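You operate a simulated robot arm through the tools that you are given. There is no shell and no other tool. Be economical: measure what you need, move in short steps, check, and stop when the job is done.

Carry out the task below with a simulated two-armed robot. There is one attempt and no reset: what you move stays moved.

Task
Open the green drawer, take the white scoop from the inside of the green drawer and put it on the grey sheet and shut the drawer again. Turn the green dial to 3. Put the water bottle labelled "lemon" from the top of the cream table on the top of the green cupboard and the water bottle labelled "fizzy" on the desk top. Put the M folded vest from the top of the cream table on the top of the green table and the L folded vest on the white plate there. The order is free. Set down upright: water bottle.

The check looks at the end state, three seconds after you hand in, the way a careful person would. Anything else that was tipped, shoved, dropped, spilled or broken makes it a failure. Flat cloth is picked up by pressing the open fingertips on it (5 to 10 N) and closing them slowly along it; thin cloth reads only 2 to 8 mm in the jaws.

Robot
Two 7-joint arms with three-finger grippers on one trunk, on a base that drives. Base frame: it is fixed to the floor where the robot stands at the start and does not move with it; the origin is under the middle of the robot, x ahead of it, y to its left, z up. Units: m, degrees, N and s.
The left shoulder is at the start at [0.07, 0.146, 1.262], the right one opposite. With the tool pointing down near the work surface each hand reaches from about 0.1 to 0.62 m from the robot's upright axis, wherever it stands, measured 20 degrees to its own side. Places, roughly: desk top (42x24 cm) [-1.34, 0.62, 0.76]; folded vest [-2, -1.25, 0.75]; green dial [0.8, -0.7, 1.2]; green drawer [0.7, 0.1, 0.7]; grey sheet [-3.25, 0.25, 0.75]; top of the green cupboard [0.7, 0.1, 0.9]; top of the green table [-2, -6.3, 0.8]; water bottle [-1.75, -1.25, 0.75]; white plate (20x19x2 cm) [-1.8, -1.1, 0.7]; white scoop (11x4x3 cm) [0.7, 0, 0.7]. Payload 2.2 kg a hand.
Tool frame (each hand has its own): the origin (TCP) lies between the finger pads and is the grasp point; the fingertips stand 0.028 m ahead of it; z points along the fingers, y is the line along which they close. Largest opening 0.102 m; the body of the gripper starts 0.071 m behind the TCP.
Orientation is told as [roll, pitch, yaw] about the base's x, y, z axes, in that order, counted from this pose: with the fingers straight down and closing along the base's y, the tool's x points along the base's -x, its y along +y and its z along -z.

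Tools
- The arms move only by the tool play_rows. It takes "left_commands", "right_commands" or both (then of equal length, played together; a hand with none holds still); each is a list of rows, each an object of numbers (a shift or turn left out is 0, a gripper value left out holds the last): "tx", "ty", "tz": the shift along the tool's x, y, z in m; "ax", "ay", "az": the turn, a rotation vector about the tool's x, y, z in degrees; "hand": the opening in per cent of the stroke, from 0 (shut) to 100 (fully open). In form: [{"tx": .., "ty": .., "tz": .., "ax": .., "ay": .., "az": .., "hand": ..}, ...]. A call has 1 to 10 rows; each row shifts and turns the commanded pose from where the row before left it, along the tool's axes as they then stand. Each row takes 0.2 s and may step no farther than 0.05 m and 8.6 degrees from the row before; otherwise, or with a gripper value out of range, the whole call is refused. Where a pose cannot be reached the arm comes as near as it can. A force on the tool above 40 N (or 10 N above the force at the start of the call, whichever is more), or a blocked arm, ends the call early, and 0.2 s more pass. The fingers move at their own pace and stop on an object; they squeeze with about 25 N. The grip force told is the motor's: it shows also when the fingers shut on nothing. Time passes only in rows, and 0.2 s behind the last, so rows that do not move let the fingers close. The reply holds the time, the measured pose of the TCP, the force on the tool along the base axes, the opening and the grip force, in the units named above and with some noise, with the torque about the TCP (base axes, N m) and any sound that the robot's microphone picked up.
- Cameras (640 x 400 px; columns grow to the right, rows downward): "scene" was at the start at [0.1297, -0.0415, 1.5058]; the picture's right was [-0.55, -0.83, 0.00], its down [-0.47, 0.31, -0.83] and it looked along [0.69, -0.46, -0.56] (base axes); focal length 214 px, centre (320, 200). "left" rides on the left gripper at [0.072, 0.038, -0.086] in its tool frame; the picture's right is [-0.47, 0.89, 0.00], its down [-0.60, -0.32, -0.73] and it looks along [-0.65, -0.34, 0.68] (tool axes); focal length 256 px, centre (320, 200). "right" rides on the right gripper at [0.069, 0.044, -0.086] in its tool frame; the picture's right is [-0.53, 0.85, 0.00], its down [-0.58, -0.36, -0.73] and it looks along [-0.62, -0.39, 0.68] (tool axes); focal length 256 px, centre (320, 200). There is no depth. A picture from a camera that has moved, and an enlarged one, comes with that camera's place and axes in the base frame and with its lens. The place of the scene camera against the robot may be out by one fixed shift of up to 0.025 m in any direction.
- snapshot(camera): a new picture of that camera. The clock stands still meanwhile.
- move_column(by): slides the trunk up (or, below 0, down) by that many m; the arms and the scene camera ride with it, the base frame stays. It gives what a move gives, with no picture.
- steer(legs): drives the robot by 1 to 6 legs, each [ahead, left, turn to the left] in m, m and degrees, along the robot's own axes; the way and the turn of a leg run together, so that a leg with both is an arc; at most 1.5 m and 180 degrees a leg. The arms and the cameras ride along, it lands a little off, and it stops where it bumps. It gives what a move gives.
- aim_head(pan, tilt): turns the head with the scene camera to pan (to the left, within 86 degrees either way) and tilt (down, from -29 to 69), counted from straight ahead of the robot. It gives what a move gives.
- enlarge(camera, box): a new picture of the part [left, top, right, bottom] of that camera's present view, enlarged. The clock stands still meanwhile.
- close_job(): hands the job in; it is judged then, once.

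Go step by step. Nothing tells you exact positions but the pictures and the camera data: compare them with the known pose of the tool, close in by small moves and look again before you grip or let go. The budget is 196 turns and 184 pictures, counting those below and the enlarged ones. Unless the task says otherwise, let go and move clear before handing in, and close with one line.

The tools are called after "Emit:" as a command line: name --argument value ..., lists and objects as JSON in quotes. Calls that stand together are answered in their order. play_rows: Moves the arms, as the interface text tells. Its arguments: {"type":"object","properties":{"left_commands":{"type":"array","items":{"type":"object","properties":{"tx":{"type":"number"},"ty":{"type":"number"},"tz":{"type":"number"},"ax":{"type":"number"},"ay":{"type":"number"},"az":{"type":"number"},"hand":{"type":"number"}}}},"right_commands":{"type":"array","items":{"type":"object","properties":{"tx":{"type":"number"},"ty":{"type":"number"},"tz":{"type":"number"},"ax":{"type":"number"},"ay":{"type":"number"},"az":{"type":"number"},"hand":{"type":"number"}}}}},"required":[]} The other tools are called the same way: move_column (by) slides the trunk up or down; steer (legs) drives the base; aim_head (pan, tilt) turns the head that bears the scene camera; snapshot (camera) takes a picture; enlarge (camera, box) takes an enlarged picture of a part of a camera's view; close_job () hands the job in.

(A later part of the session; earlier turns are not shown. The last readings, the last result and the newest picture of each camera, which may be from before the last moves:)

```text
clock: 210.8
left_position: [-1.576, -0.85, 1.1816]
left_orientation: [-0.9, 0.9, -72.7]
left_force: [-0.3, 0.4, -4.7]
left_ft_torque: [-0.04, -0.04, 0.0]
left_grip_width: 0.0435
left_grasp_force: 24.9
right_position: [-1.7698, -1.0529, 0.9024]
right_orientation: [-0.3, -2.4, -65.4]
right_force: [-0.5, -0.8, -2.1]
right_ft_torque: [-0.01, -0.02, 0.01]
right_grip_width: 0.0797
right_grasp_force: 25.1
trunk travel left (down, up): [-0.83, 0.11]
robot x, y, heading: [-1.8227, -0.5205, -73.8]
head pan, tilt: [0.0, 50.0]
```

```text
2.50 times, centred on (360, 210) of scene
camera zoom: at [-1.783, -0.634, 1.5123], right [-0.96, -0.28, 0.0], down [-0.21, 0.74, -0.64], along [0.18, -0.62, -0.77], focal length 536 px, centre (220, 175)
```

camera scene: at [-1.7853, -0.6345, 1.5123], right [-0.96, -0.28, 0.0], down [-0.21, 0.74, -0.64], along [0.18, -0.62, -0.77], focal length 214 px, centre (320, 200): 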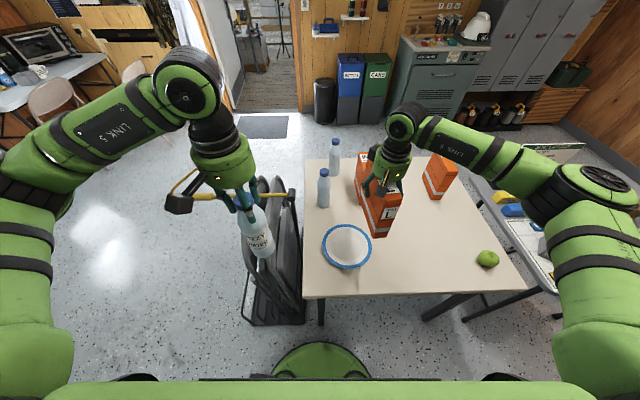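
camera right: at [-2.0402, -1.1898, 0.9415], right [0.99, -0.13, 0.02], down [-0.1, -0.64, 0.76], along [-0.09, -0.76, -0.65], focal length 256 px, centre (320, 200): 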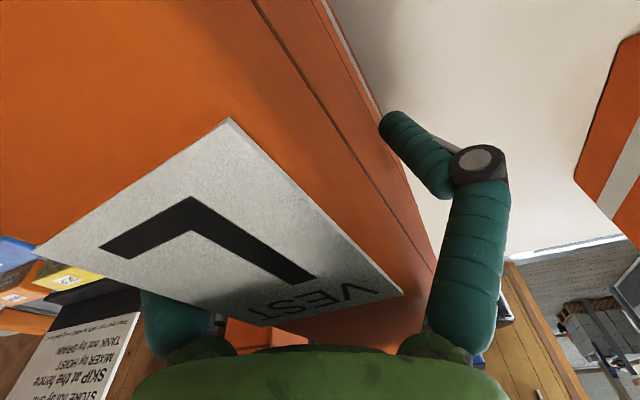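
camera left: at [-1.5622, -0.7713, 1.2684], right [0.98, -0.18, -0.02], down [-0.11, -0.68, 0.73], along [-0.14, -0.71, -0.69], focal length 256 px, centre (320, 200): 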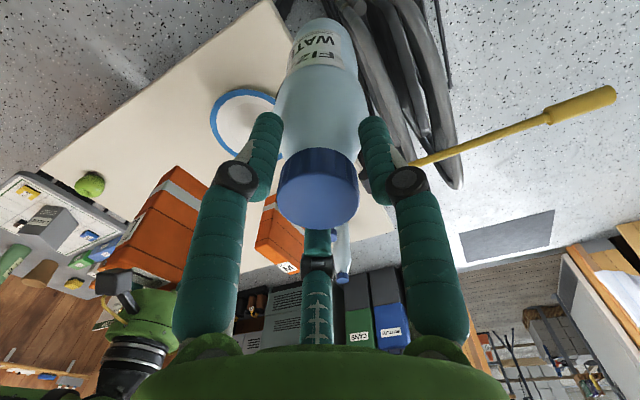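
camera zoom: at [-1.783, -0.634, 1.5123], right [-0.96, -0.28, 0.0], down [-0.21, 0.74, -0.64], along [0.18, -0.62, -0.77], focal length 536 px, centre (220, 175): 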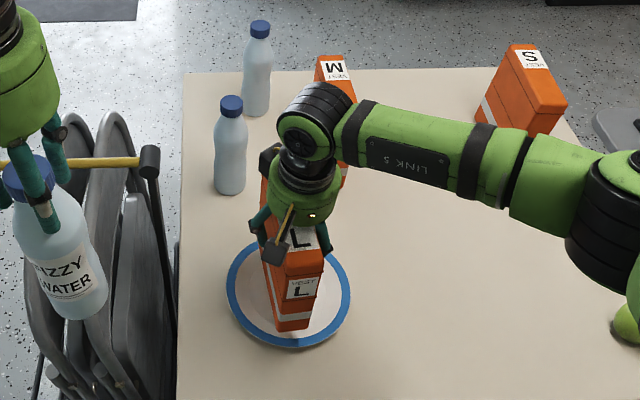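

Nudge 1.5 cm back and right to centre the vest on the plate, then set down.

Emit:
play_rows --right_commands '[{"tx": 0.014, "ty": -0.013}, {"tz": 0.015}, {"tz": 0.008}, {"tz": 0.005}, {}]'

```text
clock: 212.1
left_position: [-1.5754, -0.8504, 1.1807]
left_orientation: [-0.9, 0.8, -72.8]
left_force: [-0.4, 0.8, -3.6]
left_ft_torque: [-0.04, 0.0, -0.01]
left_grip_width: 0.0432
left_grasp_force: 25.6
right_position: [-1.7866, -1.0478, 0.876]
right_orientation: [-0.3, -2.5, -65.4]
right_force: [0.1, -0.3, 7.7]
right_ft_torque: [0.48, 0.04, 0.03]
right_grip_width: 0.079
right_grasp_force: 24.9
trunk travel left (down, up): [-0.83, 0.11]
robot x, y, heading: [-1.8258, -0.5169, -73.8]
head pan, tilt: [0.0, 50.0]
```

Contact at TCP z 0.876 (about 8 N). Release slowly and lift clear.

Emit:
play_rows --right_commands '[{"hand": 85}, {"hand": 100}, {}, {"tz": -0.02}, {"tz": -0.04}, {"tz": -0.04}, {"tz": -0.04}, {"tz": -0.04}, {"tz": -0.04}, {}]'

Emit:
enlarge --camera "scene" --box '[260, 130, 460, 290]'

```text
clock: 214.2
left_position: [-1.5765, -0.8507, 1.1814]
left_orientation: [-0.8, 0.9, -72.8]
left_force: [-0.2, 0.0, -5.0]
left_ft_torque: [0.01, 0.0, 0.02]
left_grip_width: 0.0434
left_grasp_force: 24.9
right_position: [-1.7893, -1.0409, 1.0954]
right_orientation: [-0.3, -2.3, -65.4]
right_force: [0.2, -0.1, 0.0]
right_ft_torque: [-0.02, 0.01, -0.01]
right_grip_width: 0.1019
right_grasp_force: 0.2
trunk travel left (down, up): [-0.83, 0.11]
robot x, y, heading: [-1.8261, -0.5172, -74.0]
head pan, tilt: [0.0, 50.0]
```

```text
2.50 times, centred on (360, 210) of scene
camera zoom: at [-1.7828, -0.6341, 1.5122], right [-0.96, -0.28, 0.0], down [-0.21, 0.74, -0.64], along [0.18, -0.62, -0.77], focal length 536 px, centre (220, 175)
```

zoom: 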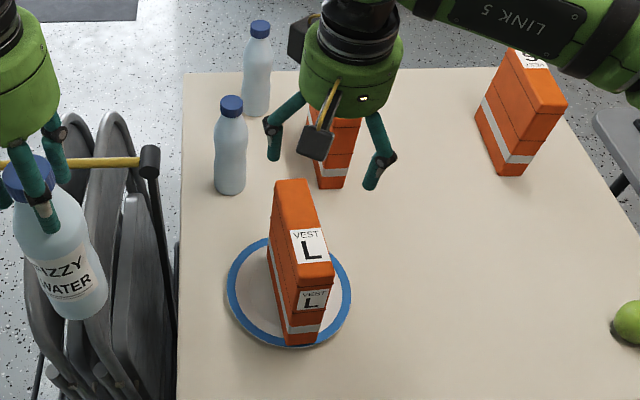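

L stands on its plate. Now take fizzy to the desk behind: back off, turn around clockwise, and sidestep to the desk.

Emit:
play_rows --right_commands '[{"tz": -0.04, "tx": 0.02}, {"tz": -0.04, "tx": 0.02}, {"tx": 0.04}, {"tx": 0.04}, {"tx": 0.03}]'

Emit:
steer --legs '[[-0.28, 0, 0], [0, 0, -90], [0, 0, -90], [0, -0.85, 0]]'

Emit:
aim_head --pan 10 --tilt 45

Emit:
snapshot --camera "scene"

```text
clock: 215.4
left_position: [-1.5773, -0.85, 1.1812]
left_orientation: [-0.9, 0.9, -72.8]
left_force: [0.1, 0.1, -4.3]
left_ft_torque: [-0.03, -0.01, -0.03]
left_grip_width: 0.0428
left_grasp_force: 24.8
right_position: [-1.8543, -0.8984, 1.1711]
right_orientation: [-0.2, -2.5, -65.6]
right_force: [0.2, -0.1, 0.1]
right_ft_torque: [-0.01, -0.03, 0.0]
right_grip_width: 0.1017
right_grasp_force: 0.0
trunk travel left (down, up): [-0.83, 0.11]
robot x, y, heading: [-1.8226, -0.5181, -73.5]
head pan, tilt: [0.0, 50.0]
```

```text
clock: 229.1
left_position: [-1.349, 0.3252, 1.1812]
left_orientation: [-0.8, 0.9, 107.7]
left_force: [-0.3, -0.3, -4.5]
left_ft_torque: [0.03, -0.01, 0.01]
left_grip_width: 0.0421
left_grasp_force: 25.2
right_position: [-1.0726, 0.3764, 1.1697]
right_orientation: [-0.4, -2.4, 115.0]
right_force: [-0.1, 0.0, 0.1]
right_ft_torque: [0.02, 0.0, 0.01]
right_grip_width: 0.1022
right_grasp_force: 0.1
trunk travel left (down, up): [-0.83, 0.11]
robot x, y, heading: [-1.0935, -0.0074, 106.7]
head pan, tilt: [0.0, 50.0]
```

```text
clock: 229.8
left_position: [-1.3476, 0.325, 1.1803]
left_orientation: [-0.9, 0.9, 107.7]
left_force: [-0.4, 0.4, -5.0]
left_ft_torque: [0.05, 0.01, 0.0]
left_grip_width: 0.0423
left_grasp_force: 24.6
right_position: [-1.071, 0.3772, 1.1696]
right_orientation: [-0.3, -2.4, 115.1]
right_force: [-1.2, 0.7, -0.7]
right_ft_torque: [-0.02, 0.03, -0.01]
right_grip_width: 0.1022
right_grasp_force: 0.1
trunk travel left (down, up): [-0.83, 0.11]
robot x, y, heading: [-1.0944, -0.0055, 106.6]
head pan, tilt: [10.0, 45.0]
```

```text
63 pictures are left
camera scene: at [-1.1428, 0.1235, 1.5192], right [0.89, 0.45, 0.0], down [0.32, -0.63, -0.71], along [-0.32, 0.63, -0.71], focal length 214 px, centre (320, 200)
```

scene: 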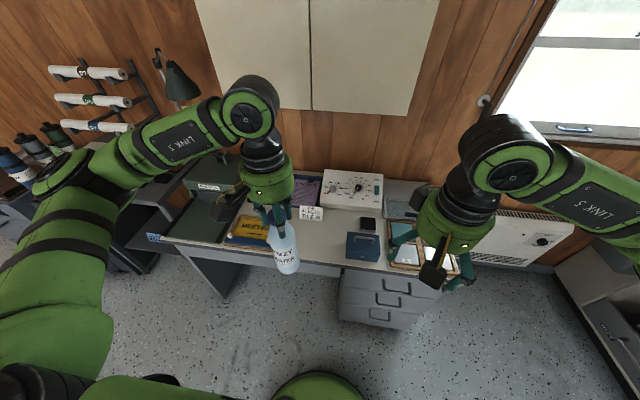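

Emit:
enlarge --camera "scene" --box '[200, 150, 440, 300]'

Emit:
snapshot --camera "left"

```text
2.67 times, centred on (320, 225) of scene
camera zoom: at [-1.1428, 0.1235, 1.5192], right [0.89, 0.45, 0.0], down [0.32, -0.63, -0.71], along [-0.32, 0.63, -0.71], focal length 572 px, centre (320, 133)
```

zoom: 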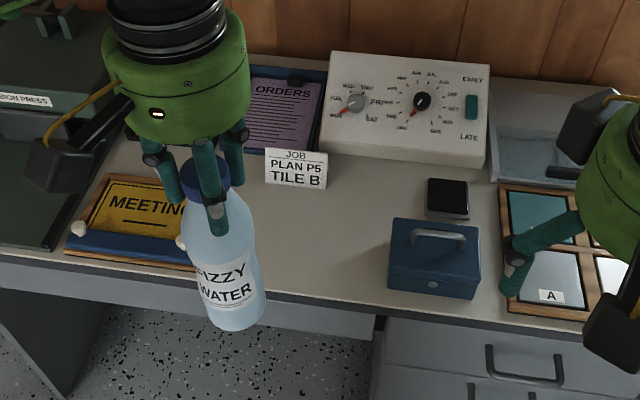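

```text
61 pictures are left
camera left: at [-1.3645, 0.2457, 1.268], right [-0.98, 0.17, -0.02], down [0.1, 0.68, 0.73], along [0.14, 0.71, -0.69], focal length 256 px, centre (320, 200)
```

left: 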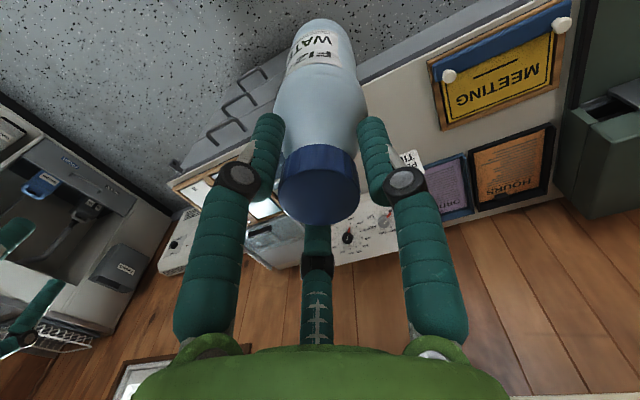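

Free spot on the desk at about (-1.355, 0.60). Drive 0.13 closer, then move the bottle over it.

Emit:
steer --legs '[[0.13, 0, 0]]'

Emit:
play_rows --left_commands '[{"tx": -0.035, "ty": -0.02}, {"tx": -0.035, "ty": -0.02}, {"tx": -0.035, "ty": -0.02}, {"tx": -0.03, "ty": -0.015}, {"tz": 0.04}, {"tz": 0.04}, {"tz": 0.04}, {"tz": 0.04}, {}]'

Emit:
enlarge --camera "scene" --box '[200, 150, 440, 300]'

```text
clock: 231.1
left_position: [-1.3846, 0.4447, 1.1823]
left_orientation: [-0.9, 0.6, 107.7]
left_force: [-0.6, -0.5, -3.9]
left_ft_torque: [0.02, 0.0, -0.03]
left_grip_width: 0.0422
left_grasp_force: 25.5
right_position: [-1.1071, 0.495, 1.1711]
right_orientation: [-0.4, -2.5, 115.0]
right_force: [0.2, 0.2, 0.1]
right_ft_torque: [0.01, 0.0, -0.02]
right_grip_width: 0.102
right_grasp_force: 0.1
trunk travel left (down, up): [-0.83, 0.11]
robot x, y, heading: [-1.1297, 0.1162, 106.8]
head pan, tilt: [10.0, 45.0]
```

```text
clock: 233.1
left_position: [-1.3501, 0.598, 1.0193]
left_orientation: [-0.9, 0.9, 107.7]
left_force: [-0.1, -0.2, -4.5]
left_ft_torque: [0.0, 0.0, 0.03]
left_grip_width: 0.042
left_grasp_force: 25.5
right_position: [-1.1083, 0.4984, 1.1705]
right_orientation: [-0.4, -2.4, 115.0]
right_force: [0.9, 0.3, -0.4]
right_ft_torque: [-0.01, -0.02, 0.04]
right_grip_width: 0.1022
right_grasp_force: 0.1
trunk travel left (down, up): [-0.83, 0.11]
robot x, y, heading: [-1.1361, 0.1138, 106.9]
head pan, tilt: [10.0, 45.0]
```

```text
2.67 times, centred on (320, 225) of scene
camera zoom: at [-1.1796, 0.2457, 1.5192], right [0.89, 0.45, 0.0], down [0.32, -0.63, -0.71], along [-0.32, 0.63, -0.71], focal length 572 px, centre (320, 133)
```

zoom: 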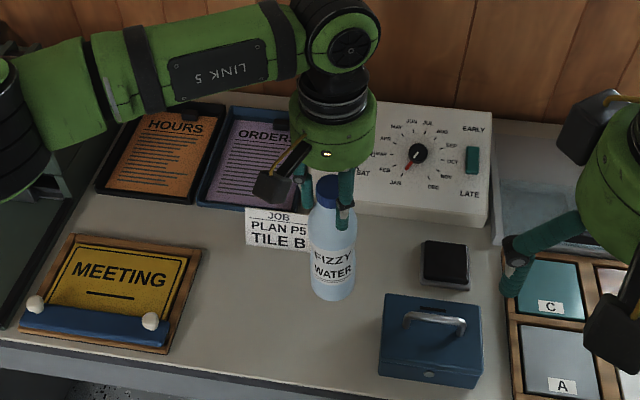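

Emit:
play_rows --left_commands '[{"tz": 0.02}, {"tz": 0.02}, {"tz": 0.008}, {"tz": 0.005}, {}]'

```text
clock: 234.3
left_position: [-1.3505, 0.5968, 0.9672]
left_orientation: [-0.9, 1.0, 107.6]
left_force: [0.5, -0.2, -4.1]
left_ft_torque: [0.02, -0.02, -0.03]
left_grip_width: 0.0417
left_grasp_force: 25.3
right_position: [-1.109, 0.4995, 1.1698]
right_orientation: [-0.3, -2.3, 115.0]
right_force: [0.0, 1.2, 0.8]
right_ft_torque: [-0.01, 0.04, 0.0]
right_grip_width: 0.1019
right_grasp_force: 0.0
trunk travel left (down, up): [-0.83, 0.11]
robot x, y, heading: [-1.1319, 0.1181, 106.5]
head pan, tilt: [10.0, 45.0]
```

Emit:
play_rows --left_commands '[{"tz": 0.005}, {"tz": 0.005}, {}]'

```text
clock: 235.1
left_position: [-1.349, 0.5967, 0.9575]
left_orientation: [-0.9, 0.9, 107.6]
left_force: [-0.2, 0.1, -3.9]
left_ft_torque: [-0.02, 0.03, 0.0]
left_grip_width: 0.0419
left_grasp_force: 24.8
right_position: [-1.1059, 0.4997, 1.1704]
right_orientation: [-0.3, -2.4, 115.0]
right_force: [-1.2, 0.0, 0.3]
right_ft_torque: [-0.02, 0.0, 0.01]
right_grip_width: 0.1022
right_grasp_force: 0.0
trunk travel left (down, up): [-0.83, 0.11]
robot x, y, heading: [-1.1354, 0.1177, 106.5]
head pan, tilt: [10.0, 45.0]
```

Emit:
play_rows --left_commands '[{"tz": 0.005}, {"tz": 0.005}, {}]'

Emit:
enlarge --camera "scene" --box '[260, 170, 380, 245]'

```text
clock: 235.9
left_position: [-1.349, 0.5968, 0.9469]
left_orientation: [-0.9, 0.8, 107.6]
left_force: [0.0, -0.2, -5.3]
left_ft_torque: [0.0, -0.01, -0.03]
left_grip_width: 0.0416
left_grasp_force: 25.3
right_position: [-1.1083, 0.4981, 1.1693]
right_orientation: [-0.4, -2.4, 115.0]
right_force: [0.4, -0.7, -0.1]
right_ft_torque: [0.01, 0.0, -0.01]
right_grip_width: 0.1019
right_grasp_force: 0.0
trunk travel left (down, up): [-0.83, 0.11]
robot x, y, heading: [-1.1334, 0.1178, 106.9]
head pan, tilt: [10.0, 45.0]
```

```text
5.33 times, centred on (320, 208) of scene
camera zoom: at [-1.1796, 0.2458, 1.5192], right [0.89, 0.45, 0.0], down [0.32, -0.63, -0.71], along [-0.32, 0.63, -0.71], focal length 1144 px, centre (320, 160)
```

zoom: 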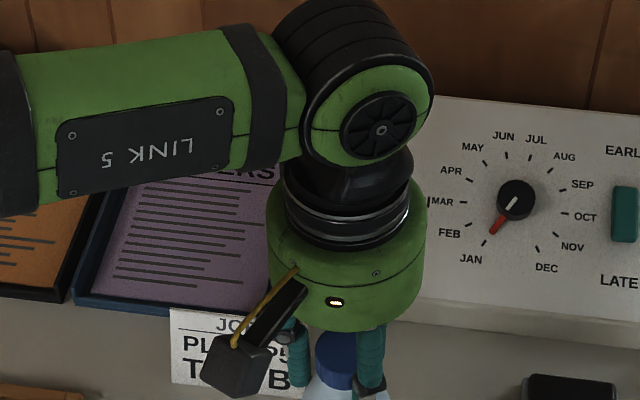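

Emit:
play_rows --left_commands '[{"tz": 0.005}, {"tz": 0.005}, {"tz": 0.005}, {}]'

Emit:
enlarge --camera "scene" --box '[240, 190, 400, 290]'

```text
clock: 236.9
left_position: [-1.3467, 0.5985, 0.9395]
left_orientation: [-1.2, 0.1, 107.6]
left_force: [-0.3, 5.1, 33.2]
left_ft_torque: [0.14, 0.21, -0.11]
left_grip_width: 0.042
left_grasp_force: 24.6
right_position: [-1.105, 0.4954, 1.171]
right_orientation: [-0.4, -2.7, 114.9]
right_force: [0.4, -0.2, -0.7]
right_ft_torque: [0.0, 0.01, 0.02]
right_grip_width: 0.1022
right_grasp_force: 0.1
trunk travel left (down, up): [-0.83, 0.11]
robot x, y, heading: [-1.1354, 0.1199, 106.5]
head pan, tilt: [10.0, 45.0]
```

```text
4.00 times, centred on (320, 240) of scene
camera zoom: at [-1.1766, 0.2415, 1.5201], right [0.89, 0.45, 0.0], down [0.32, -0.63, -0.71], along [-0.32, 0.63, -0.7], focal length 858 px, centre (320, 40)
```

zoom: 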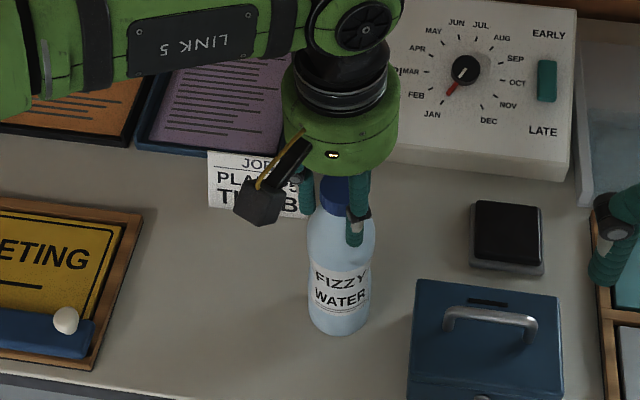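

Contact with the desk. Relieve the pressure, release and lift straight up.

Emit:
play_rows --left_commands '[{"tz": -0.005}, {}, {"hand": 60}, {"hand": 85}, {}, {"tz": -0.03}, {"tz": -0.05}, {"tz": -0.05}, {"tz": -0.05}, {"tz": -0.04}]'

Emit:
enlarge --camera "scene" --box '[240, 170, 400, 270]'

```text
clock: 239.1
left_position: [-1.3533, 0.5999, 1.1561]
left_orientation: [-0.8, 0.9, 107.6]
left_force: [0.2, 0.8, -0.3]
left_ft_torque: [0.06, 0.04, 0.0]
left_grip_width: 0.0867
left_grasp_force: 0.0
right_position: [-1.1067, 0.498, 1.1707]
right_orientation: [-0.3, -2.3, 114.9]
right_force: [1.2, -0.3, -0.2]
right_ft_torque: [0.02, 0.02, 0.04]
right_grip_width: 0.102
right_grasp_force: 0.0
trunk travel left (down, up): [-0.83, 0.11]
robot x, y, heading: [-1.133, 0.1171, 106.6]
head pan, tilt: [10.0, 45.0]
```

```text
4.00 times, centred on (320, 220) of scene
camera zoom: at [-1.1785, 0.2445, 1.5193], right [0.89, 0.45, 0.0], down [0.32, -0.63, -0.71], along [-0.32, 0.63, -0.71], focal length 858 px, centre (320, 120)
```

zoom: 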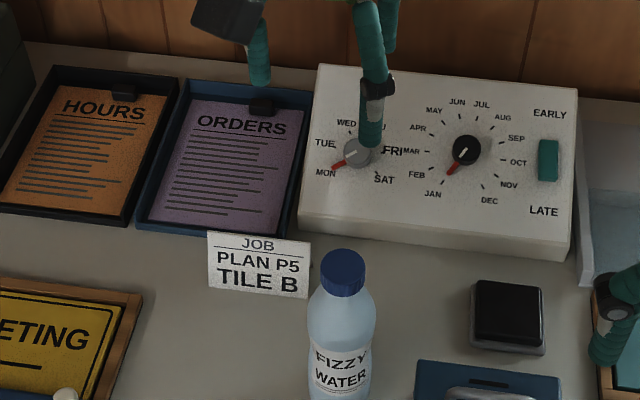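

Fizzy stands upright on the desk. Now around the rack's far side to the south side of the cream table, for the other bottles and M.

Emit:
steer --legs '[[-0.2, 0, 0], [-0.34, -0.2, 0], [-0.75, 0.2, 0], [-0.75, 0.2, 0]]'

Emit:
aim_head --pan 45 --tilt 30

Emit:
snapshot --camera "scene"

```text
clock: 250.4
left_position: [-0.9448, -1.4121, 1.1545]
left_orientation: [-0.9, 0.9, 108.4]
left_force: [0.0, 0.7, 0.1]
left_ft_torque: [0.01, 0.0, -0.01]
left_grip_width: 0.0867
left_grasp_force: 0.0
right_position: [-0.697, -1.5103, 1.1687]
right_orientation: [-0.3, -2.4, 115.8]
right_force: [0.5, 0.4, -0.6]
right_ft_torque: [-0.03, 0.01, -0.01]
right_grip_width: 0.1021
right_grasp_force: 0.0
trunk travel left (down, up): [-0.83, 0.11]
robot x, y, heading: [-0.7226, -1.8931, 107.1]
head pan, tilt: [10.0, 45.0]
```

```text
clock: 251.4
left_position: [-0.9452, -1.4136, 1.1548]
left_orientation: [-0.9, 1.0, 108.4]
left_force: [-0.3, 0.0, -0.5]
left_ft_torque: [0.04, -0.04, 0.01]
left_grip_width: 0.0869
left_grasp_force: 0.0
right_position: [-0.6983, -1.5111, 1.1703]
right_orientation: [-0.3, -2.4, 115.7]
right_force: [-0.1, 0.1, -0.2]
right_ft_torque: [-0.02, -0.03, -0.01]
right_grip_width: 0.102
right_grasp_force: 0.1
trunk travel left (down, up): [-0.83, 0.11]
robot x, y, heading: [-0.7202, -1.8925, 107.6]
head pan, tilt: [45.0, 30.0]
```

```text
56 pictures are left
camera scene: at [-0.8074, -1.7964, 1.5418], right [0.46, 0.89, 0.0], down [0.44, -0.23, -0.87], along [-0.77, 0.4, -0.5], focal length 214 px, centre (320, 200)
```

scene: 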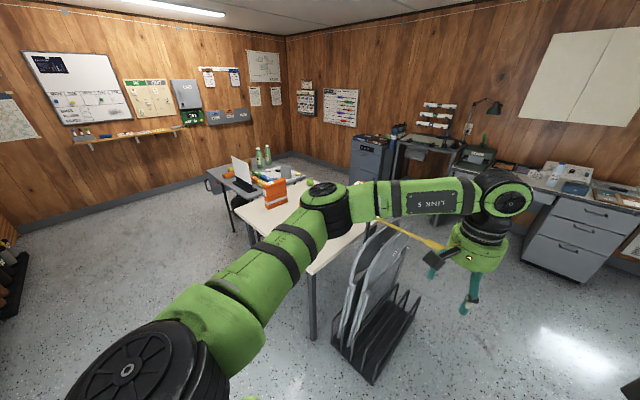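

South edge located. Pull the hands in a bit and sidestep in front of the table's south side.

Emit:
play_rows --left_commands '[{"tx": 0.04, "tz": -0.02}, {"tx": 0.04, "tz": -0.02}, {"tx": 0.04}, {}]' --right_commands '[{"tx": 0.02}, {"tx": 0.02}, {"tx": 0.02}, {}]'

Emit:
steer --legs '[[0.1, 0.75, 0]]'

Emit:
aim_head --pan 8 --tilt 42

Emit:
snapshot --camera "scene"

```text
clock: 252.4
left_position: [-0.9088, -1.5279, 1.1967]
left_orientation: [-0.8, 0.9, 108.4]
left_force: [0.0, 0.2, 0.8]
left_ft_torque: [-0.01, -0.04, 0.01]
left_grip_width: 0.0866
left_grasp_force: 0.1
right_position: [-0.6708, -1.5639, 1.1656]
right_orientation: [-0.2, -2.4, 115.8]
right_force: [0.3, -0.3, 0.1]
right_ft_torque: [0.01, 0.0, -0.01]
right_grip_width: 0.1019
right_grasp_force: 0.1
trunk travel left (down, up): [-0.83, 0.11]
robot x, y, heading: [-0.7198, -1.8948, 107.5]
head pan, tilt: [45.0, 30.0]
```

```text
clock: 256.4
left_position: [-1.6469, -1.6541, 1.1968]
left_orientation: [-0.8, 0.8, 108.3]
left_force: [0.8, -0.5, 0.2]
left_ft_torque: [0.02, 0.04, -0.01]
left_grip_width: 0.0867
left_grasp_force: 0.0
right_position: [-1.4084, -1.6908, 1.166]
right_orientation: [-0.4, -2.5, 115.5]
right_force: [-0.8, -0.7, -0.3]
right_ft_torque: [0.02, 0.0, -0.02]
right_grip_width: 0.102
right_grasp_force: 0.0
trunk travel left (down, up): [-0.83, 0.11]
robot x, y, heading: [-1.4559, -2.0169, 107.2]
head pan, tilt: [45.0, 30.0]
```

```text
clock: 257.5
left_position: [-1.6462, -1.6529, 1.197]
left_orientation: [-0.8, 0.9, 108.2]
left_force: [-0.6, -0.7, 0.2]
left_ft_torque: [0.02, 0.01, -0.01]
left_grip_width: 0.0867
left_grasp_force: 0.0
right_position: [-1.41, -1.6901, 1.1665]
right_orientation: [-0.4, -2.4, 115.5]
right_force: [0.6, 0.2, -0.7]
right_ft_torque: [0.01, 0.0, 0.0]
right_grip_width: 0.1019
right_grasp_force: 0.0
trunk travel left (down, up): [-0.83, 0.11]
robot x, y, heading: [-1.456, -2.0215, 107.2]
head pan, tilt: [8.0, 42.0]
```

```text
55 pictures are left
camera scene: at [-1.5029, -1.8886, 1.5236], right [0.9, 0.43, 0.0], down [0.29, -0.6, -0.74], along [-0.32, 0.67, -0.67], focal length 214 px, centre (320, 200)
```

scene: 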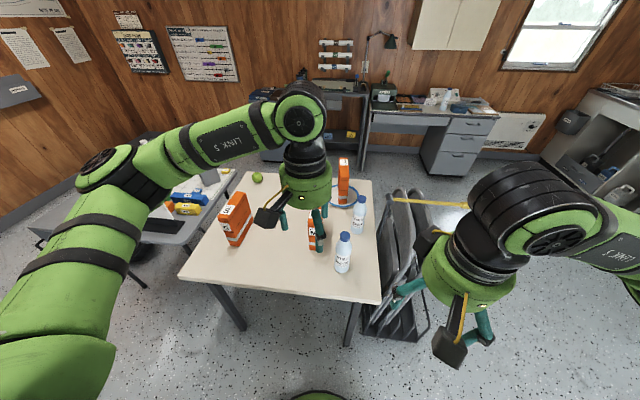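

Emit:
enlarge --camera "scene" --box '[280, 150, 400, 290]'

Emit:
snapshot --camera "left"

```text
2.86 times, centred on (340, 220) of scene
camera zoom: at [-1.5029, -1.8886, 1.5236], right [0.9, 0.43, 0.0], down [0.29, -0.6, -0.74], along [-0.32, 0.67, -0.67], focal length 613 px, centre (263, 143)
```

zoom: 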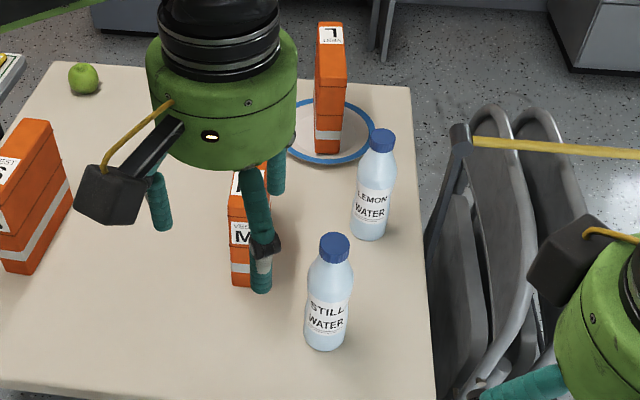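

```text
53 pictures are left
camera left: at [-1.6623, -1.7326, 1.2832], right [-0.99, 0.16, -0.02], down [0.1, 0.68, 0.73], along [0.13, 0.71, -0.69], focal length 256 px, centre (320, 200)
```

left: 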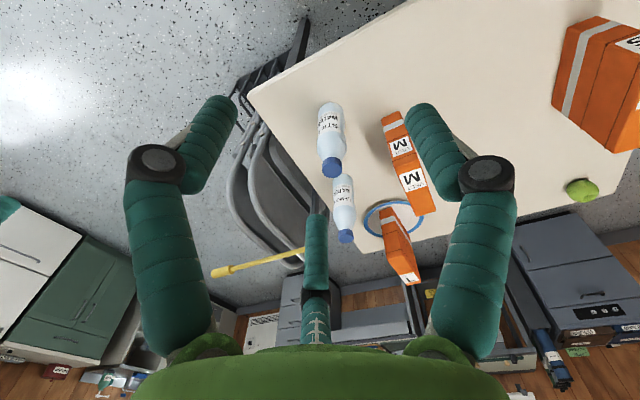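

The middle bottle is LEMON at (-1.632, -1.250), STILL stands nearer at (-1.632, -1.46). Shift left between the table legs and move in.

Emit:
steer --legs '[[0, 0.185, 0], [0.22, 0, 0]]'

Emit:
snapshot --camera "right"

```text
clock: 260.3
left_position: [-1.886, -1.5014, 1.1971]
left_orientation: [-0.9, 0.7, 108.0]
left_force: [0.3, 0.0, 0.3]
left_ft_torque: [0.04, 0.01, -0.01]
left_grip_width: 0.0867
left_grasp_force: 0.1
right_position: [-1.6493, -1.541, 1.168]
right_orientation: [-0.4, -2.5, 115.4]
right_force: [0.3, -0.8, 0.5]
right_ft_torque: [0.0, 0.04, 0.02]
right_grip_width: 0.1021
right_grasp_force: 0.2
trunk travel left (down, up): [-0.83, 0.11]
robot x, y, heading: [-1.7022, -1.8684, 106.9]
head pan, tilt: [8.0, 42.0]
```

```text
52 pictures are left
camera right: at [-1.6584, -1.6242, 1.2518], right [-0.99, 0.12, 0.02], down [0.09, 0.65, 0.76], along [0.08, 0.75, -0.65], focal length 256 px, centre (320, 200)
```

right: 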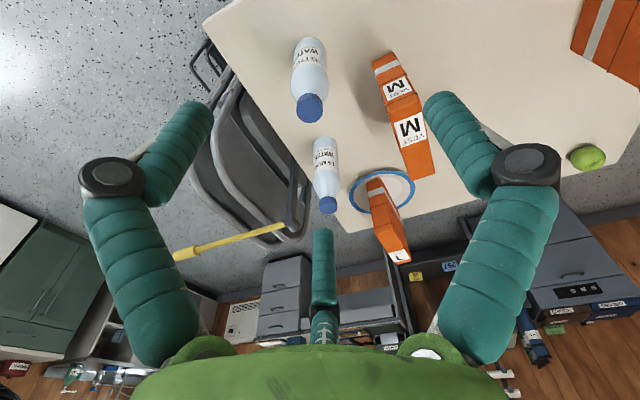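

Emit:
steer --legs '[[0.045, 0, 0]]'

Emit:
play_rows --right_commands '[{"tx": -0.035, "ty": -0.022}, {"tx": -0.035, "ty": -0.022}, {"tx": -0.035, "ty": -0.022}, {"tx": -0.035, "ty": -0.022}, {"tx": -0.035, "ty": -0.022}, {"tx": -0.033, "ty": -0.017, "hand": 75}, {"tz": 0.045}, {"tz": 0.045}, {"tz": 0.04}, {}]'

Emit:
snapshot --camera "right"

```text
clock: 261.2
left_position: [-1.8984, -1.4646, 1.1989]
left_orientation: [-0.9, 0.5, 108.0]
left_force: [0.5, -0.4, -0.1]
left_ft_torque: [0.06, 0.04, 0.02]
left_grip_width: 0.0869
left_grasp_force: 0.1
right_position: [-1.6611, -1.5034, 1.1689]
right_orientation: [-0.5, -2.7, 115.4]
right_force: [-0.4, -0.7, 0.7]
right_ft_torque: [0.07, 0.02, 0.0]
right_grip_width: 0.1017
right_grasp_force: 0.1
trunk travel left (down, up): [-0.83, 0.11]
robot x, y, heading: [-1.7111, -1.8227, 107.3]
head pan, tilt: [8.0, 42.0]
```

```text
clock: 263.4
left_position: [-1.8999, -1.458, 1.1973]
left_orientation: [-0.9, 0.9, 107.9]
left_force: [-1.0, 0.1, 0.7]
left_ft_torque: [0.0, 0.02, 0.02]
left_grip_width: 0.0868
left_grasp_force: 0.1
right_position: [-1.6412, -1.2488, 1.0476]
right_orientation: [-0.3, -2.4, 115.5]
right_force: [-0.4, 0.8, -0.1]
right_ft_torque: [0.01, -0.03, 0.02]
right_grip_width: 0.0766
right_grasp_force: 0.0
trunk travel left (down, up): [-0.83, 0.11]
robot x, y, heading: [-1.7095, -1.8272, 107.2]
head pan, tilt: [8.0, 42.0]
```

```text
51 pictures are left
camera right: at [-1.6508, -1.3333, 1.1311], right [-0.99, 0.12, 0.02], down [0.09, 0.65, 0.76], along [0.08, 0.75, -0.65], focal length 256 px, centre (320, 200)
```

right: 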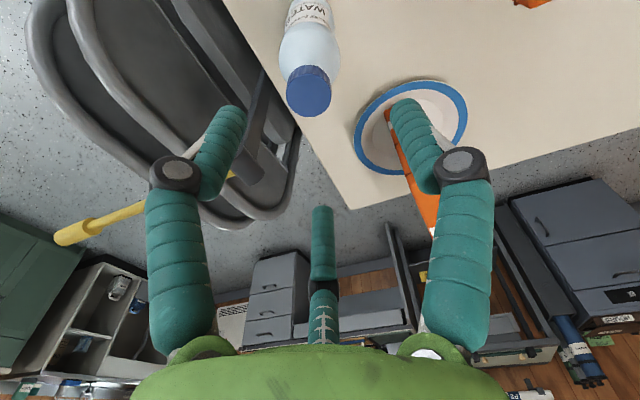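

Emit:
play_rows --right_commands '[{"tx": -0.005, "ty": -0.01}, {"tz": 0.04}, {"tz": 0.04}, {"tz": 0.032}, {}]'

Emit:
snapshot --camera "right"

```text
clock: 264.6
left_position: [-1.8999, -1.457, 1.1962]
left_orientation: [-1.0, 0.8, 107.8]
left_force: [-0.2, 0.2, 0.1]
left_ft_torque: [-0.02, 0.03, 0.01]
left_grip_width: 0.0869
left_grasp_force: 0.1
right_position: [-1.6346, -1.2337, 0.9346]
right_orientation: [-0.3, -2.4, 115.5]
right_force: [0.3, 0.4, -0.4]
right_ft_torque: [0.0, 0.01, 0.02]
right_grip_width: 0.0767
right_grasp_force: 0.0
trunk travel left (down, up): [-0.83, 0.11]
robot x, y, heading: [-1.7146, -1.8238, 107.1]
head pan, tilt: [8.0, 42.0]
```

```text
50 pictures are left
camera right: at [-1.6433, -1.3187, 1.0179], right [-0.99, 0.12, 0.02], down [0.09, 0.65, 0.76], along [0.08, 0.75, -0.65], focal length 256 px, centre (320, 200)
```

right: 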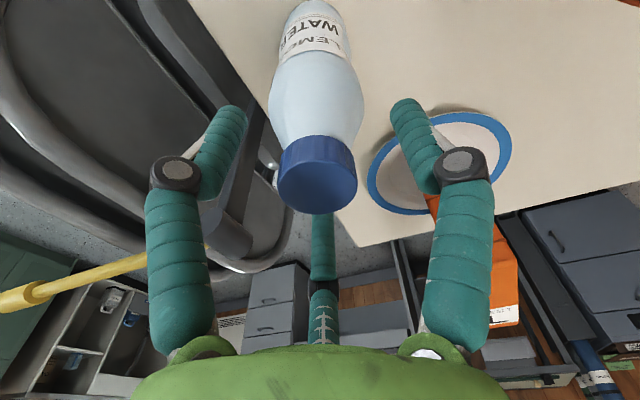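

Centred, and the label reads LEMON. Lower 1 cm, grip, and lift.

Emit:
play_rows --right_commands '[{"tz": 0.01}, {"hand": 35}, {"hand": 0}, {}, {}, {"tz": -0.02}, {"tz": -0.04}, {"tz": -0.05}, {"tz": -0.05}, {"tz": -0.05}]'

Emit:
snapshot --camera "scene"

Emit:
snapshot --camera "left"

```text
clock: 266.8
left_position: [-1.9001, -1.4577, 1.1967]
left_orientation: [-0.9, 0.8, 107.9]
left_force: [-0.7, -1.1, 0.1]
left_ft_torque: [-0.01, 0.01, 0.0]
left_grip_width: 0.0868
left_grasp_force: 0.0
right_position: [-1.6307, -1.2448, 1.134]
right_orientation: [-0.5, -2.4, 115.5]
right_force: [-0.4, 0.8, -4.8]
right_ft_torque: [0.02, -0.02, 0.0]
right_grip_width: 0.0437
right_grasp_force: 24.9
trunk travel left (down, up): [-0.83, 0.11]
robot x, y, heading: [-1.7115, -1.8255, 107.2]
head pan, tilt: [8.0, 42.0]
```

```text
49 pictures are left
camera scene: at [-1.757, -1.6939, 1.5235], right [0.91, 0.42, 0.0], down [0.28, -0.61, -0.74], along [-0.32, 0.67, -0.67], focal length 214 px, centre (320, 200)
```

scene: 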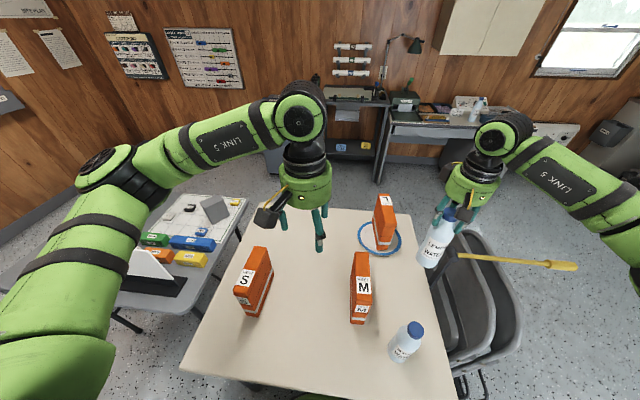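

```text
48 pictures are left
camera left: at [-1.9158, -1.5376, 1.2834], right [-0.99, 0.17, -0.02], down [0.1, 0.68, 0.73], along [0.14, 0.71, -0.69], focal length 256 px, centre (320, 200)
```

left: 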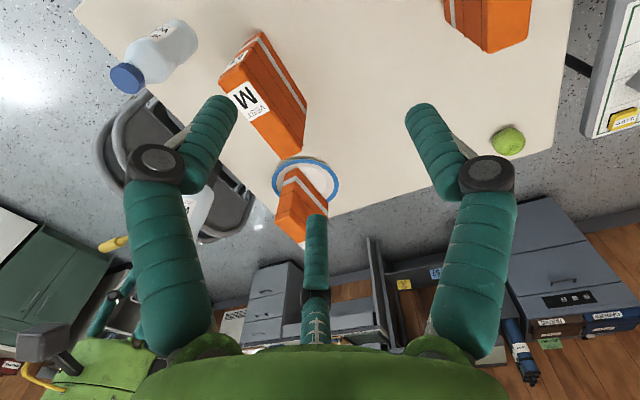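

Lemon is up. M: centre (-1.783, -1.368), axis ~108°, matching the left hand's yaw. Move the right hand clear and bring the left above M.

Emit:
play_rows --right_commands '[{"tz": -0.04}, {"tz": -0.04}, {"ty": -0.03}, {"ty": -0.03}, {}, {}, {}, {}, {}]' --left_commands '[{"hand": 100}, {}, {}, {}, {"ty": -0.04, "tx": -0.013}, {"ty": -0.04, "tx": -0.013}, {"ty": -0.04, "tx": -0.013}, {"ty": -0.029, "tx": -0.01}, {"tz": 0.045}]'

Emit:
play_rows --left_commands '[{"tz": 0.045}, {"tz": 0.045}, {"tz": 0.04}, {}]'

Emit:
snapshot --camera "left"

Emit:
enlarge --camera "scene" --box '[270, 190, 450, 340]'

```text
clock: 268.8
left_position: [-1.7728, -1.3627, 1.1515]
left_orientation: [-0.9, 1.0, 108.1]
left_force: [0.3, 0.3, 0.4]
left_ft_torque: [-0.01, -0.04, 0.01]
left_grip_width: 0.1017
left_grasp_force: 0.0
right_position: [-1.5762, -1.2205, 1.2132]
right_orientation: [-0.3, -2.2, 115.5]
right_force: [0.2, 0.2, -4.6]
right_ft_torque: [-0.01, -0.04, -0.04]
right_grip_width: 0.0434
right_grasp_force: 24.9
trunk travel left (down, up): [-0.83, 0.11]
robot x, y, heading: [-1.7088, -1.8224, 107.2]
head pan, tilt: [8.0, 42.0]
```

```text
clock: 269.8
left_position: [-1.7683, -1.3683, 1.0233]
left_orientation: [-0.9, 0.9, 107.8]
left_force: [0.0, -0.1, -0.3]
left_ft_torque: [0.0, 0.01, 0.01]
left_grip_width: 0.1022
left_grasp_force: 0.0
right_position: [-1.5748, -1.2216, 1.2127]
right_orientation: [-0.2, -2.4, 115.4]
right_force: [-1.1, 0.3, -3.8]
right_ft_torque: [0.0, 0.0, -0.01]
right_grip_width: 0.0433
right_grasp_force: 24.7
trunk travel left (down, up): [-0.83, 0.11]
robot x, y, heading: [-1.7051, -1.8217, 107.3]
head pan, tilt: [8.0, 42.0]
```

```text
47 pictures are left
camera left: at [-1.7849, -1.4486, 1.1093], right [-0.99, 0.17, -0.02], down [0.1, 0.68, 0.73], along [0.14, 0.71, -0.69], focal length 256 px, centre (320, 200)
```

left: 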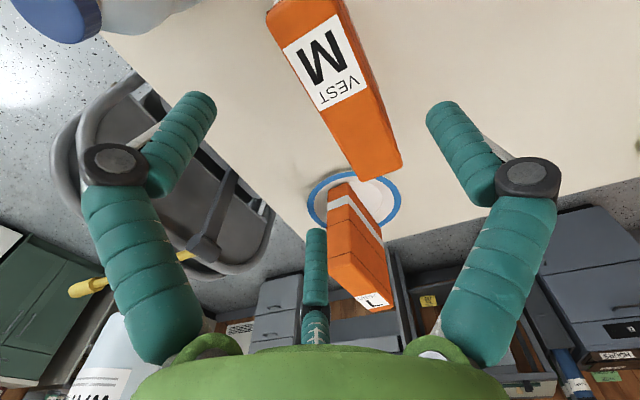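

```text
2.67 times, centred on (360, 265) of scene
camera zoom: at [-1.7561, -1.6925, 1.5235], right [0.91, 0.42, 0.0], down [0.28, -0.61, -0.74], along [-0.32, 0.67, -0.67], focal length 572 px, centre (213, 27)
```

zoom: 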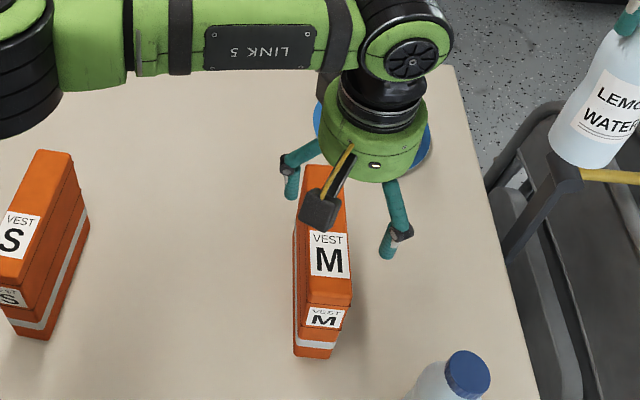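

M sits ~1.4 cm to the thumb side of the axis, as with L. Small correction, then descend.

Emit:
play_rows --left_commands '[{"ty": 0.004, "tx": -0.004}, {"tz": 0.045}, {"tz": 0.045}, {"tz": 0.04}, {"tz": 0.03}, {}]'

Emit:
enlarge --camera "scene" --box '[270, 190, 450, 340]'

```text
clock: 271.2
left_position: [-1.7707, -1.3634, 0.8618]
left_orientation: [-0.9, 0.8, 108.0]
left_force: [0.2, -0.1, 0.6]
left_ft_torque: [0.0, 0.02, 0.03]
left_grip_width: 0.1022
left_grasp_force: 0.1
right_position: [-1.5754, -1.2206, 1.2123]
right_orientation: [-0.3, -2.3, 115.5]
right_force: [-0.5, 0.3, -3.5]
right_ft_torque: [0.0, 0.01, -0.02]
right_grip_width: 0.0432
right_grasp_force: 25.2
trunk travel left (down, up): [-0.83, 0.11]
robot x, y, heading: [-1.7098, -1.8242, 107.0]
head pan, tilt: [8.0, 42.0]
```

```text
2.67 times, centred on (360, 265) of scene
camera zoom: at [-1.7566, -1.6924, 1.5235], right [0.91, 0.42, 0.0], down [0.28, -0.61, -0.74], along [-0.32, 0.67, -0.67], focal length 572 px, centre (213, 27)
```

zoom: 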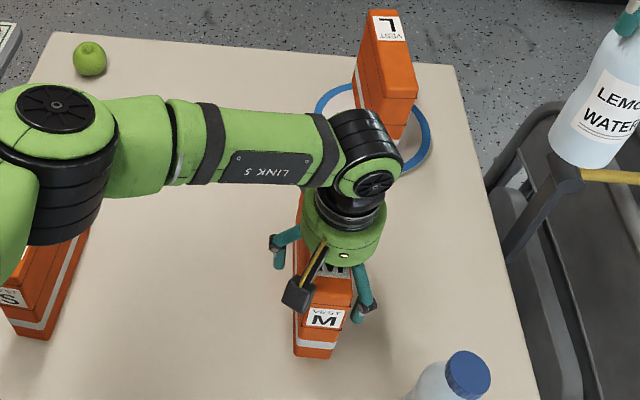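

No contact forces; fingers straddle M. Grip and lift.

Emit:
play_rows --left_commands '[{"hand": 60}, {"hand": 20}, {"hand": 0}, {}, {}, {"tz": -0.01}, {"tz": -0.03}, {"tz": -0.04}, {"tz": -0.04}, {"tz": -0.04}]'

Emit:
snapshot --camera "scene"

```text
clock: 273.4
left_position: [-1.7757, -1.3634, 1.0232]
left_orientation: [-0.9, 1.0, 108.1]
left_force: [-0.7, -0.5, -2.8]
left_ft_torque: [-0.07, -0.03, 0.0]
left_grip_width: 0.0699
left_grasp_force: 24.8
right_position: [-1.5764, -1.2214, 1.2135]
right_orientation: [-0.4, -2.5, 115.5]
right_force: [0.9, 1.0, -4.2]
right_ft_torque: [0.03, -0.01, -0.02]
right_grip_width: 0.043
right_grasp_force: 25.1
trunk travel left (down, up): [-0.83, 0.11]
robot x, y, heading: [-1.7119, -1.8243, 107.1]
head pan, tilt: [8.0, 42.0]
```

```text
44 pictures are left
camera scene: at [-1.7565, -1.6927, 1.5235], right [0.91, 0.42, 0.0], down [0.28, -0.61, -0.74], along [-0.32, 0.67, -0.67], focal length 214 px, centre (320, 200)
```

scene: 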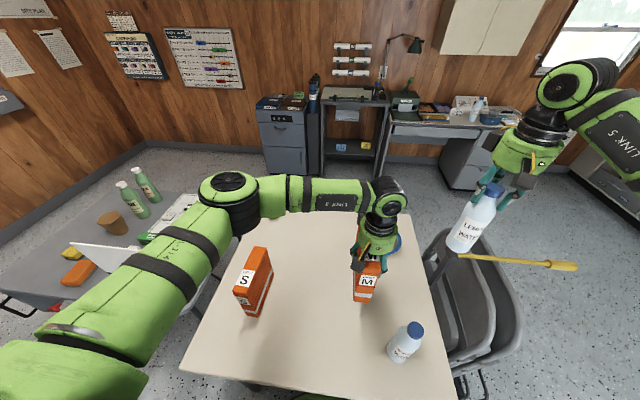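

Both objects are in hand. Raise/retract, then drive round to the green cupboard.

Emit:
play_rows --left_commands '[{"tz": -0.045}, {"tz": -0.045}, {"tz": -0.04}, {"tx": 0.03}, {"tx": 0.03}, {"tx": 0.03}, {}]' --right_commands '[{}, {}, {}, {"tx": 0.03, "ty": 0.01}, {"tx": 0.03, "ty": 0.01}, {"tx": 0.03, "ty": 0.01}, {}]'

Emit:
steer --legs '[[-0.32, 0, 0], [0, -1.0, 0], [0, 0, -90], [0.4, 0.8, 0], [0.38, 0.77, 0]]'

Emit:
aim_head --pan -8 --tilt 35

Emit:
snapshot --camera "scene"

```text
clock: 275.0
left_position: [-1.7508, -1.4475, 1.1539]
left_orientation: [-0.8, 0.9, 108.0]
left_force: [0.1, 0.3, -3.3]
left_ft_torque: [-0.05, -0.05, 0.0]
left_grip_width: 0.0691
left_grasp_force: 25.4
right_position: [-1.5649, -1.3139, 1.2108]
right_orientation: [-0.2, -2.3, 115.5]
right_force: [0.2, 0.6, -4.3]
right_ft_torque: [-0.03, -0.04, 0.02]
right_grip_width: 0.043
right_grasp_force: 25.2
trunk travel left (down, up): [-0.83, 0.11]
robot x, y, heading: [-1.7142, -1.8202, 107.3]
head pan, tilt: [8.0, 42.0]
```

```text
clock: 294.2
left_position: [-0.0127, -0.0469, 1.1548]
left_orientation: [-0.8, 0.9, 18.0]
left_force: [1.1, -0.2, -1.8]
left_ft_torque: [-0.03, -0.04, -0.05]
left_grip_width: 0.0657
left_grasp_force: 24.9
right_position: [0.1211, -0.2326, 1.2116]
right_orientation: [-0.1, -2.4, 25.6]
right_force: [-0.3, 0.1, -4.5]
right_ft_torque: [0.06, -0.02, -0.01]
right_grip_width: 0.042
right_grasp_force: 24.6
trunk travel left (down, up): [-0.83, 0.11]
robot x, y, heading: [-0.3868, -0.0832, 17.4]
head pan, tilt: [8.0, 42.0]
```

```text
clock: 295.0
left_position: [-0.0136, -0.0447, 1.1533]
left_orientation: [-0.9, 0.9, 18.1]
left_force: [0.1, 0.5, -2.7]
left_ft_torque: [-0.01, 0.03, 0.0]
left_grip_width: 0.0657
left_grasp_force: 25.2
right_position: [0.1213, -0.2319, 1.2108]
right_orientation: [-0.3, -2.3, 25.7]
right_force: [0.1, -0.6, -4.4]
right_ft_torque: [0.01, 0.02, -0.02]
right_grip_width: 0.042
right_grasp_force: 24.9
trunk travel left (down, up): [-0.83, 0.11]
robot x, y, heading: [-0.3899, -0.0832, 17.2]
head pan, tilt: [-8.0, 35.0]
```

```text
43 pictures are left
camera scene: at [-0.2476, -0.048, 1.5339], right [0.16, -0.99, 0.0], down [-0.57, -0.09, -0.82], along [0.81, 0.13, -0.57], focal length 214 px, centre (320, 200)
```

scene: 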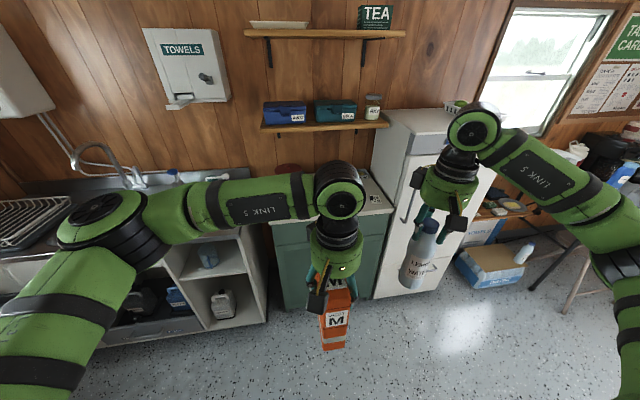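

Pull M back and to the left, then drive up to the cupboard.

Emit:
play_rows --left_commands '[{"ty": 0.04, "tx": 0.02}, {"ty": 0.04, "tx": 0.02}, {"ty": 0.04, "tx": 0.02}, {"ty": 0.04, "tx": 0.02}, {}]'

Emit:
steer --legs '[[0.45, 0, 0]]'

Emit:
aim_head --pan -12 --tilt 45

Emit:
snapshot --camera "scene"

Emit:
snapshot --camera "right"

```text
clock: 296.2
left_position: [-0.1395, 0.0827, 1.1534]
left_orientation: [-0.8, 0.9, 18.1]
left_force: [-0.2, -0.2, -2.3]
left_ft_torque: [-0.02, 0.06, -0.01]
left_grip_width: 0.0655
left_grasp_force: 25.2
right_position: [0.1208, -0.2323, 1.2098]
right_orientation: [-0.3, -2.3, 25.6]
right_force: [1.3, -0.3, -4.3]
right_ft_torque: [0.0, -0.03, 0.0]
right_grip_width: 0.042
right_grasp_force: 25.2
trunk travel left (down, up): [-0.83, 0.11]
robot x, y, heading: [-0.3875, -0.086, 17.0]
head pan, tilt: [-8.0, 35.0]
```

```text
clock: 298.9
left_position: [0.2846, 0.2138, 1.1537]
left_orientation: [-0.7, 0.8, 18.1]
left_force: [-0.3, -0.8, -1.9]
left_ft_torque: [-0.03, 0.0, 0.0]
left_grip_width: 0.0655
left_grasp_force: 25.1
right_position: [0.5454, -0.0994, 1.2126]
right_orientation: [-0.4, -2.4, 25.5]
right_force: [-0.4, -1.3, -4.4]
right_ft_torque: [-0.06, 0.0, 0.0]
right_grip_width: 0.0417
right_grasp_force: 25.2
trunk travel left (down, up): [-0.83, 0.11]
robot x, y, heading: [0.0337, 0.0491, 17.2]
head pan, tilt: [-8.0, 35.0]
```

```text
clock: 299.6
left_position: [0.2871, 0.2131, 1.1525]
left_orientation: [-0.9, 0.9, 18.1]
left_force: [0.6, -0.1, -2.2]
left_ft_torque: [-0.02, 0.04, 0.0]
left_grip_width: 0.0653
left_grasp_force: 25.2
right_position: [0.5456, -0.0994, 1.21]
right_orientation: [-0.3, -2.3, 25.7]
right_force: [0.0, 0.0, -4.0]
right_ft_torque: [0.02, 0.02, -0.05]
right_grip_width: 0.042
right_grasp_force: 25.0
trunk travel left (down, up): [-0.83, 0.11]
robot x, y, heading: [0.0379, 0.0488, 17.4]
head pan, tilt: [-12.0, 45.0]
```

```text
42 pictures are left
camera scene: at [0.1726, 0.0772, 1.5192], right [0.09, -1.0, 0.0], down [-0.7, -0.06, -0.71], along [0.7, 0.06, -0.71], focal length 214 px, centre (320, 200)
```

scene: 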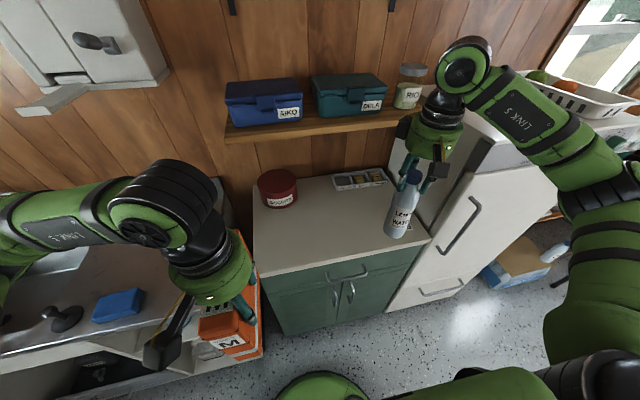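

```text
41 pictures are left
camera right: at [0.4618, -0.09, 1.2951], right [0.12, 0.99, 0.02], down [0.65, -0.09, 0.76], along [0.75, -0.08, -0.65], focal length 256 px, centre (320, 200)
```

right: 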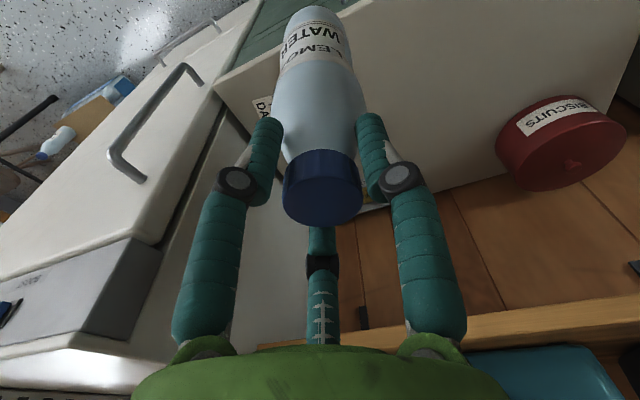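

Counter centre-front is free. Move the bottle to about (0.60, 0.03) and lower part-way.

Emit:
play_rows --right_commands '[{"tx": -0.026, "ty": 0.024}, {"tx": -0.026, "ty": 0.023}, {"tx": -0.026, "ty": 0.023}, {"tx": -0.027, "ty": 0.023}, {"tz": 0.03}, {"tz": 0.03}, {}]'

Emit:
snapshot --camera "scene"

```text
clock: 301.2
left_position: [0.2871, 0.2147, 1.1523]
left_orientation: [-0.9, 0.9, 18.0]
left_force: [0.5, 0.4, -1.9]
left_ft_torque: [-0.07, 0.02, -0.01]
left_grip_width: 0.065
left_grasp_force: 25.3
right_position: [0.6044, 0.0322, 1.1517]
right_orientation: [-0.5, -2.3, 25.6]
right_force: [-0.6, 0.1, -4.6]
right_ft_torque: [-0.03, 0.0, -0.03]
right_grip_width: 0.0415
right_grasp_force: 24.9
trunk travel left (down, up): [-0.83, 0.11]
robot x, y, heading: [0.0346, 0.046, 17.5]
head pan, tilt: [-12.0, 45.0]
```

```text
40 pictures are left
camera scene: at [0.1721, 0.0785, 1.5191], right [0.09, -1.0, 0.0], down [-0.7, -0.07, -0.71], along [0.7, 0.06, -0.71], focal length 214 px, centre (320, 200)
```

scene: 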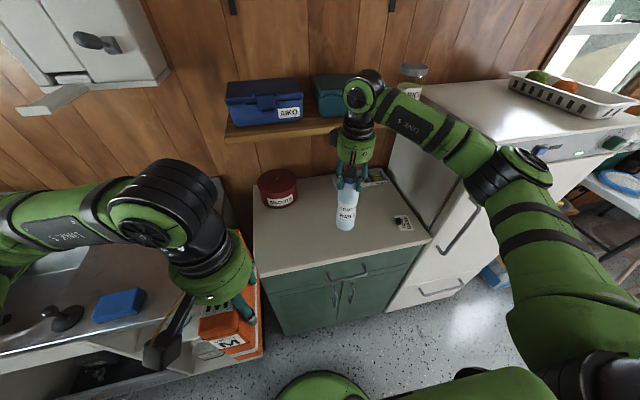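

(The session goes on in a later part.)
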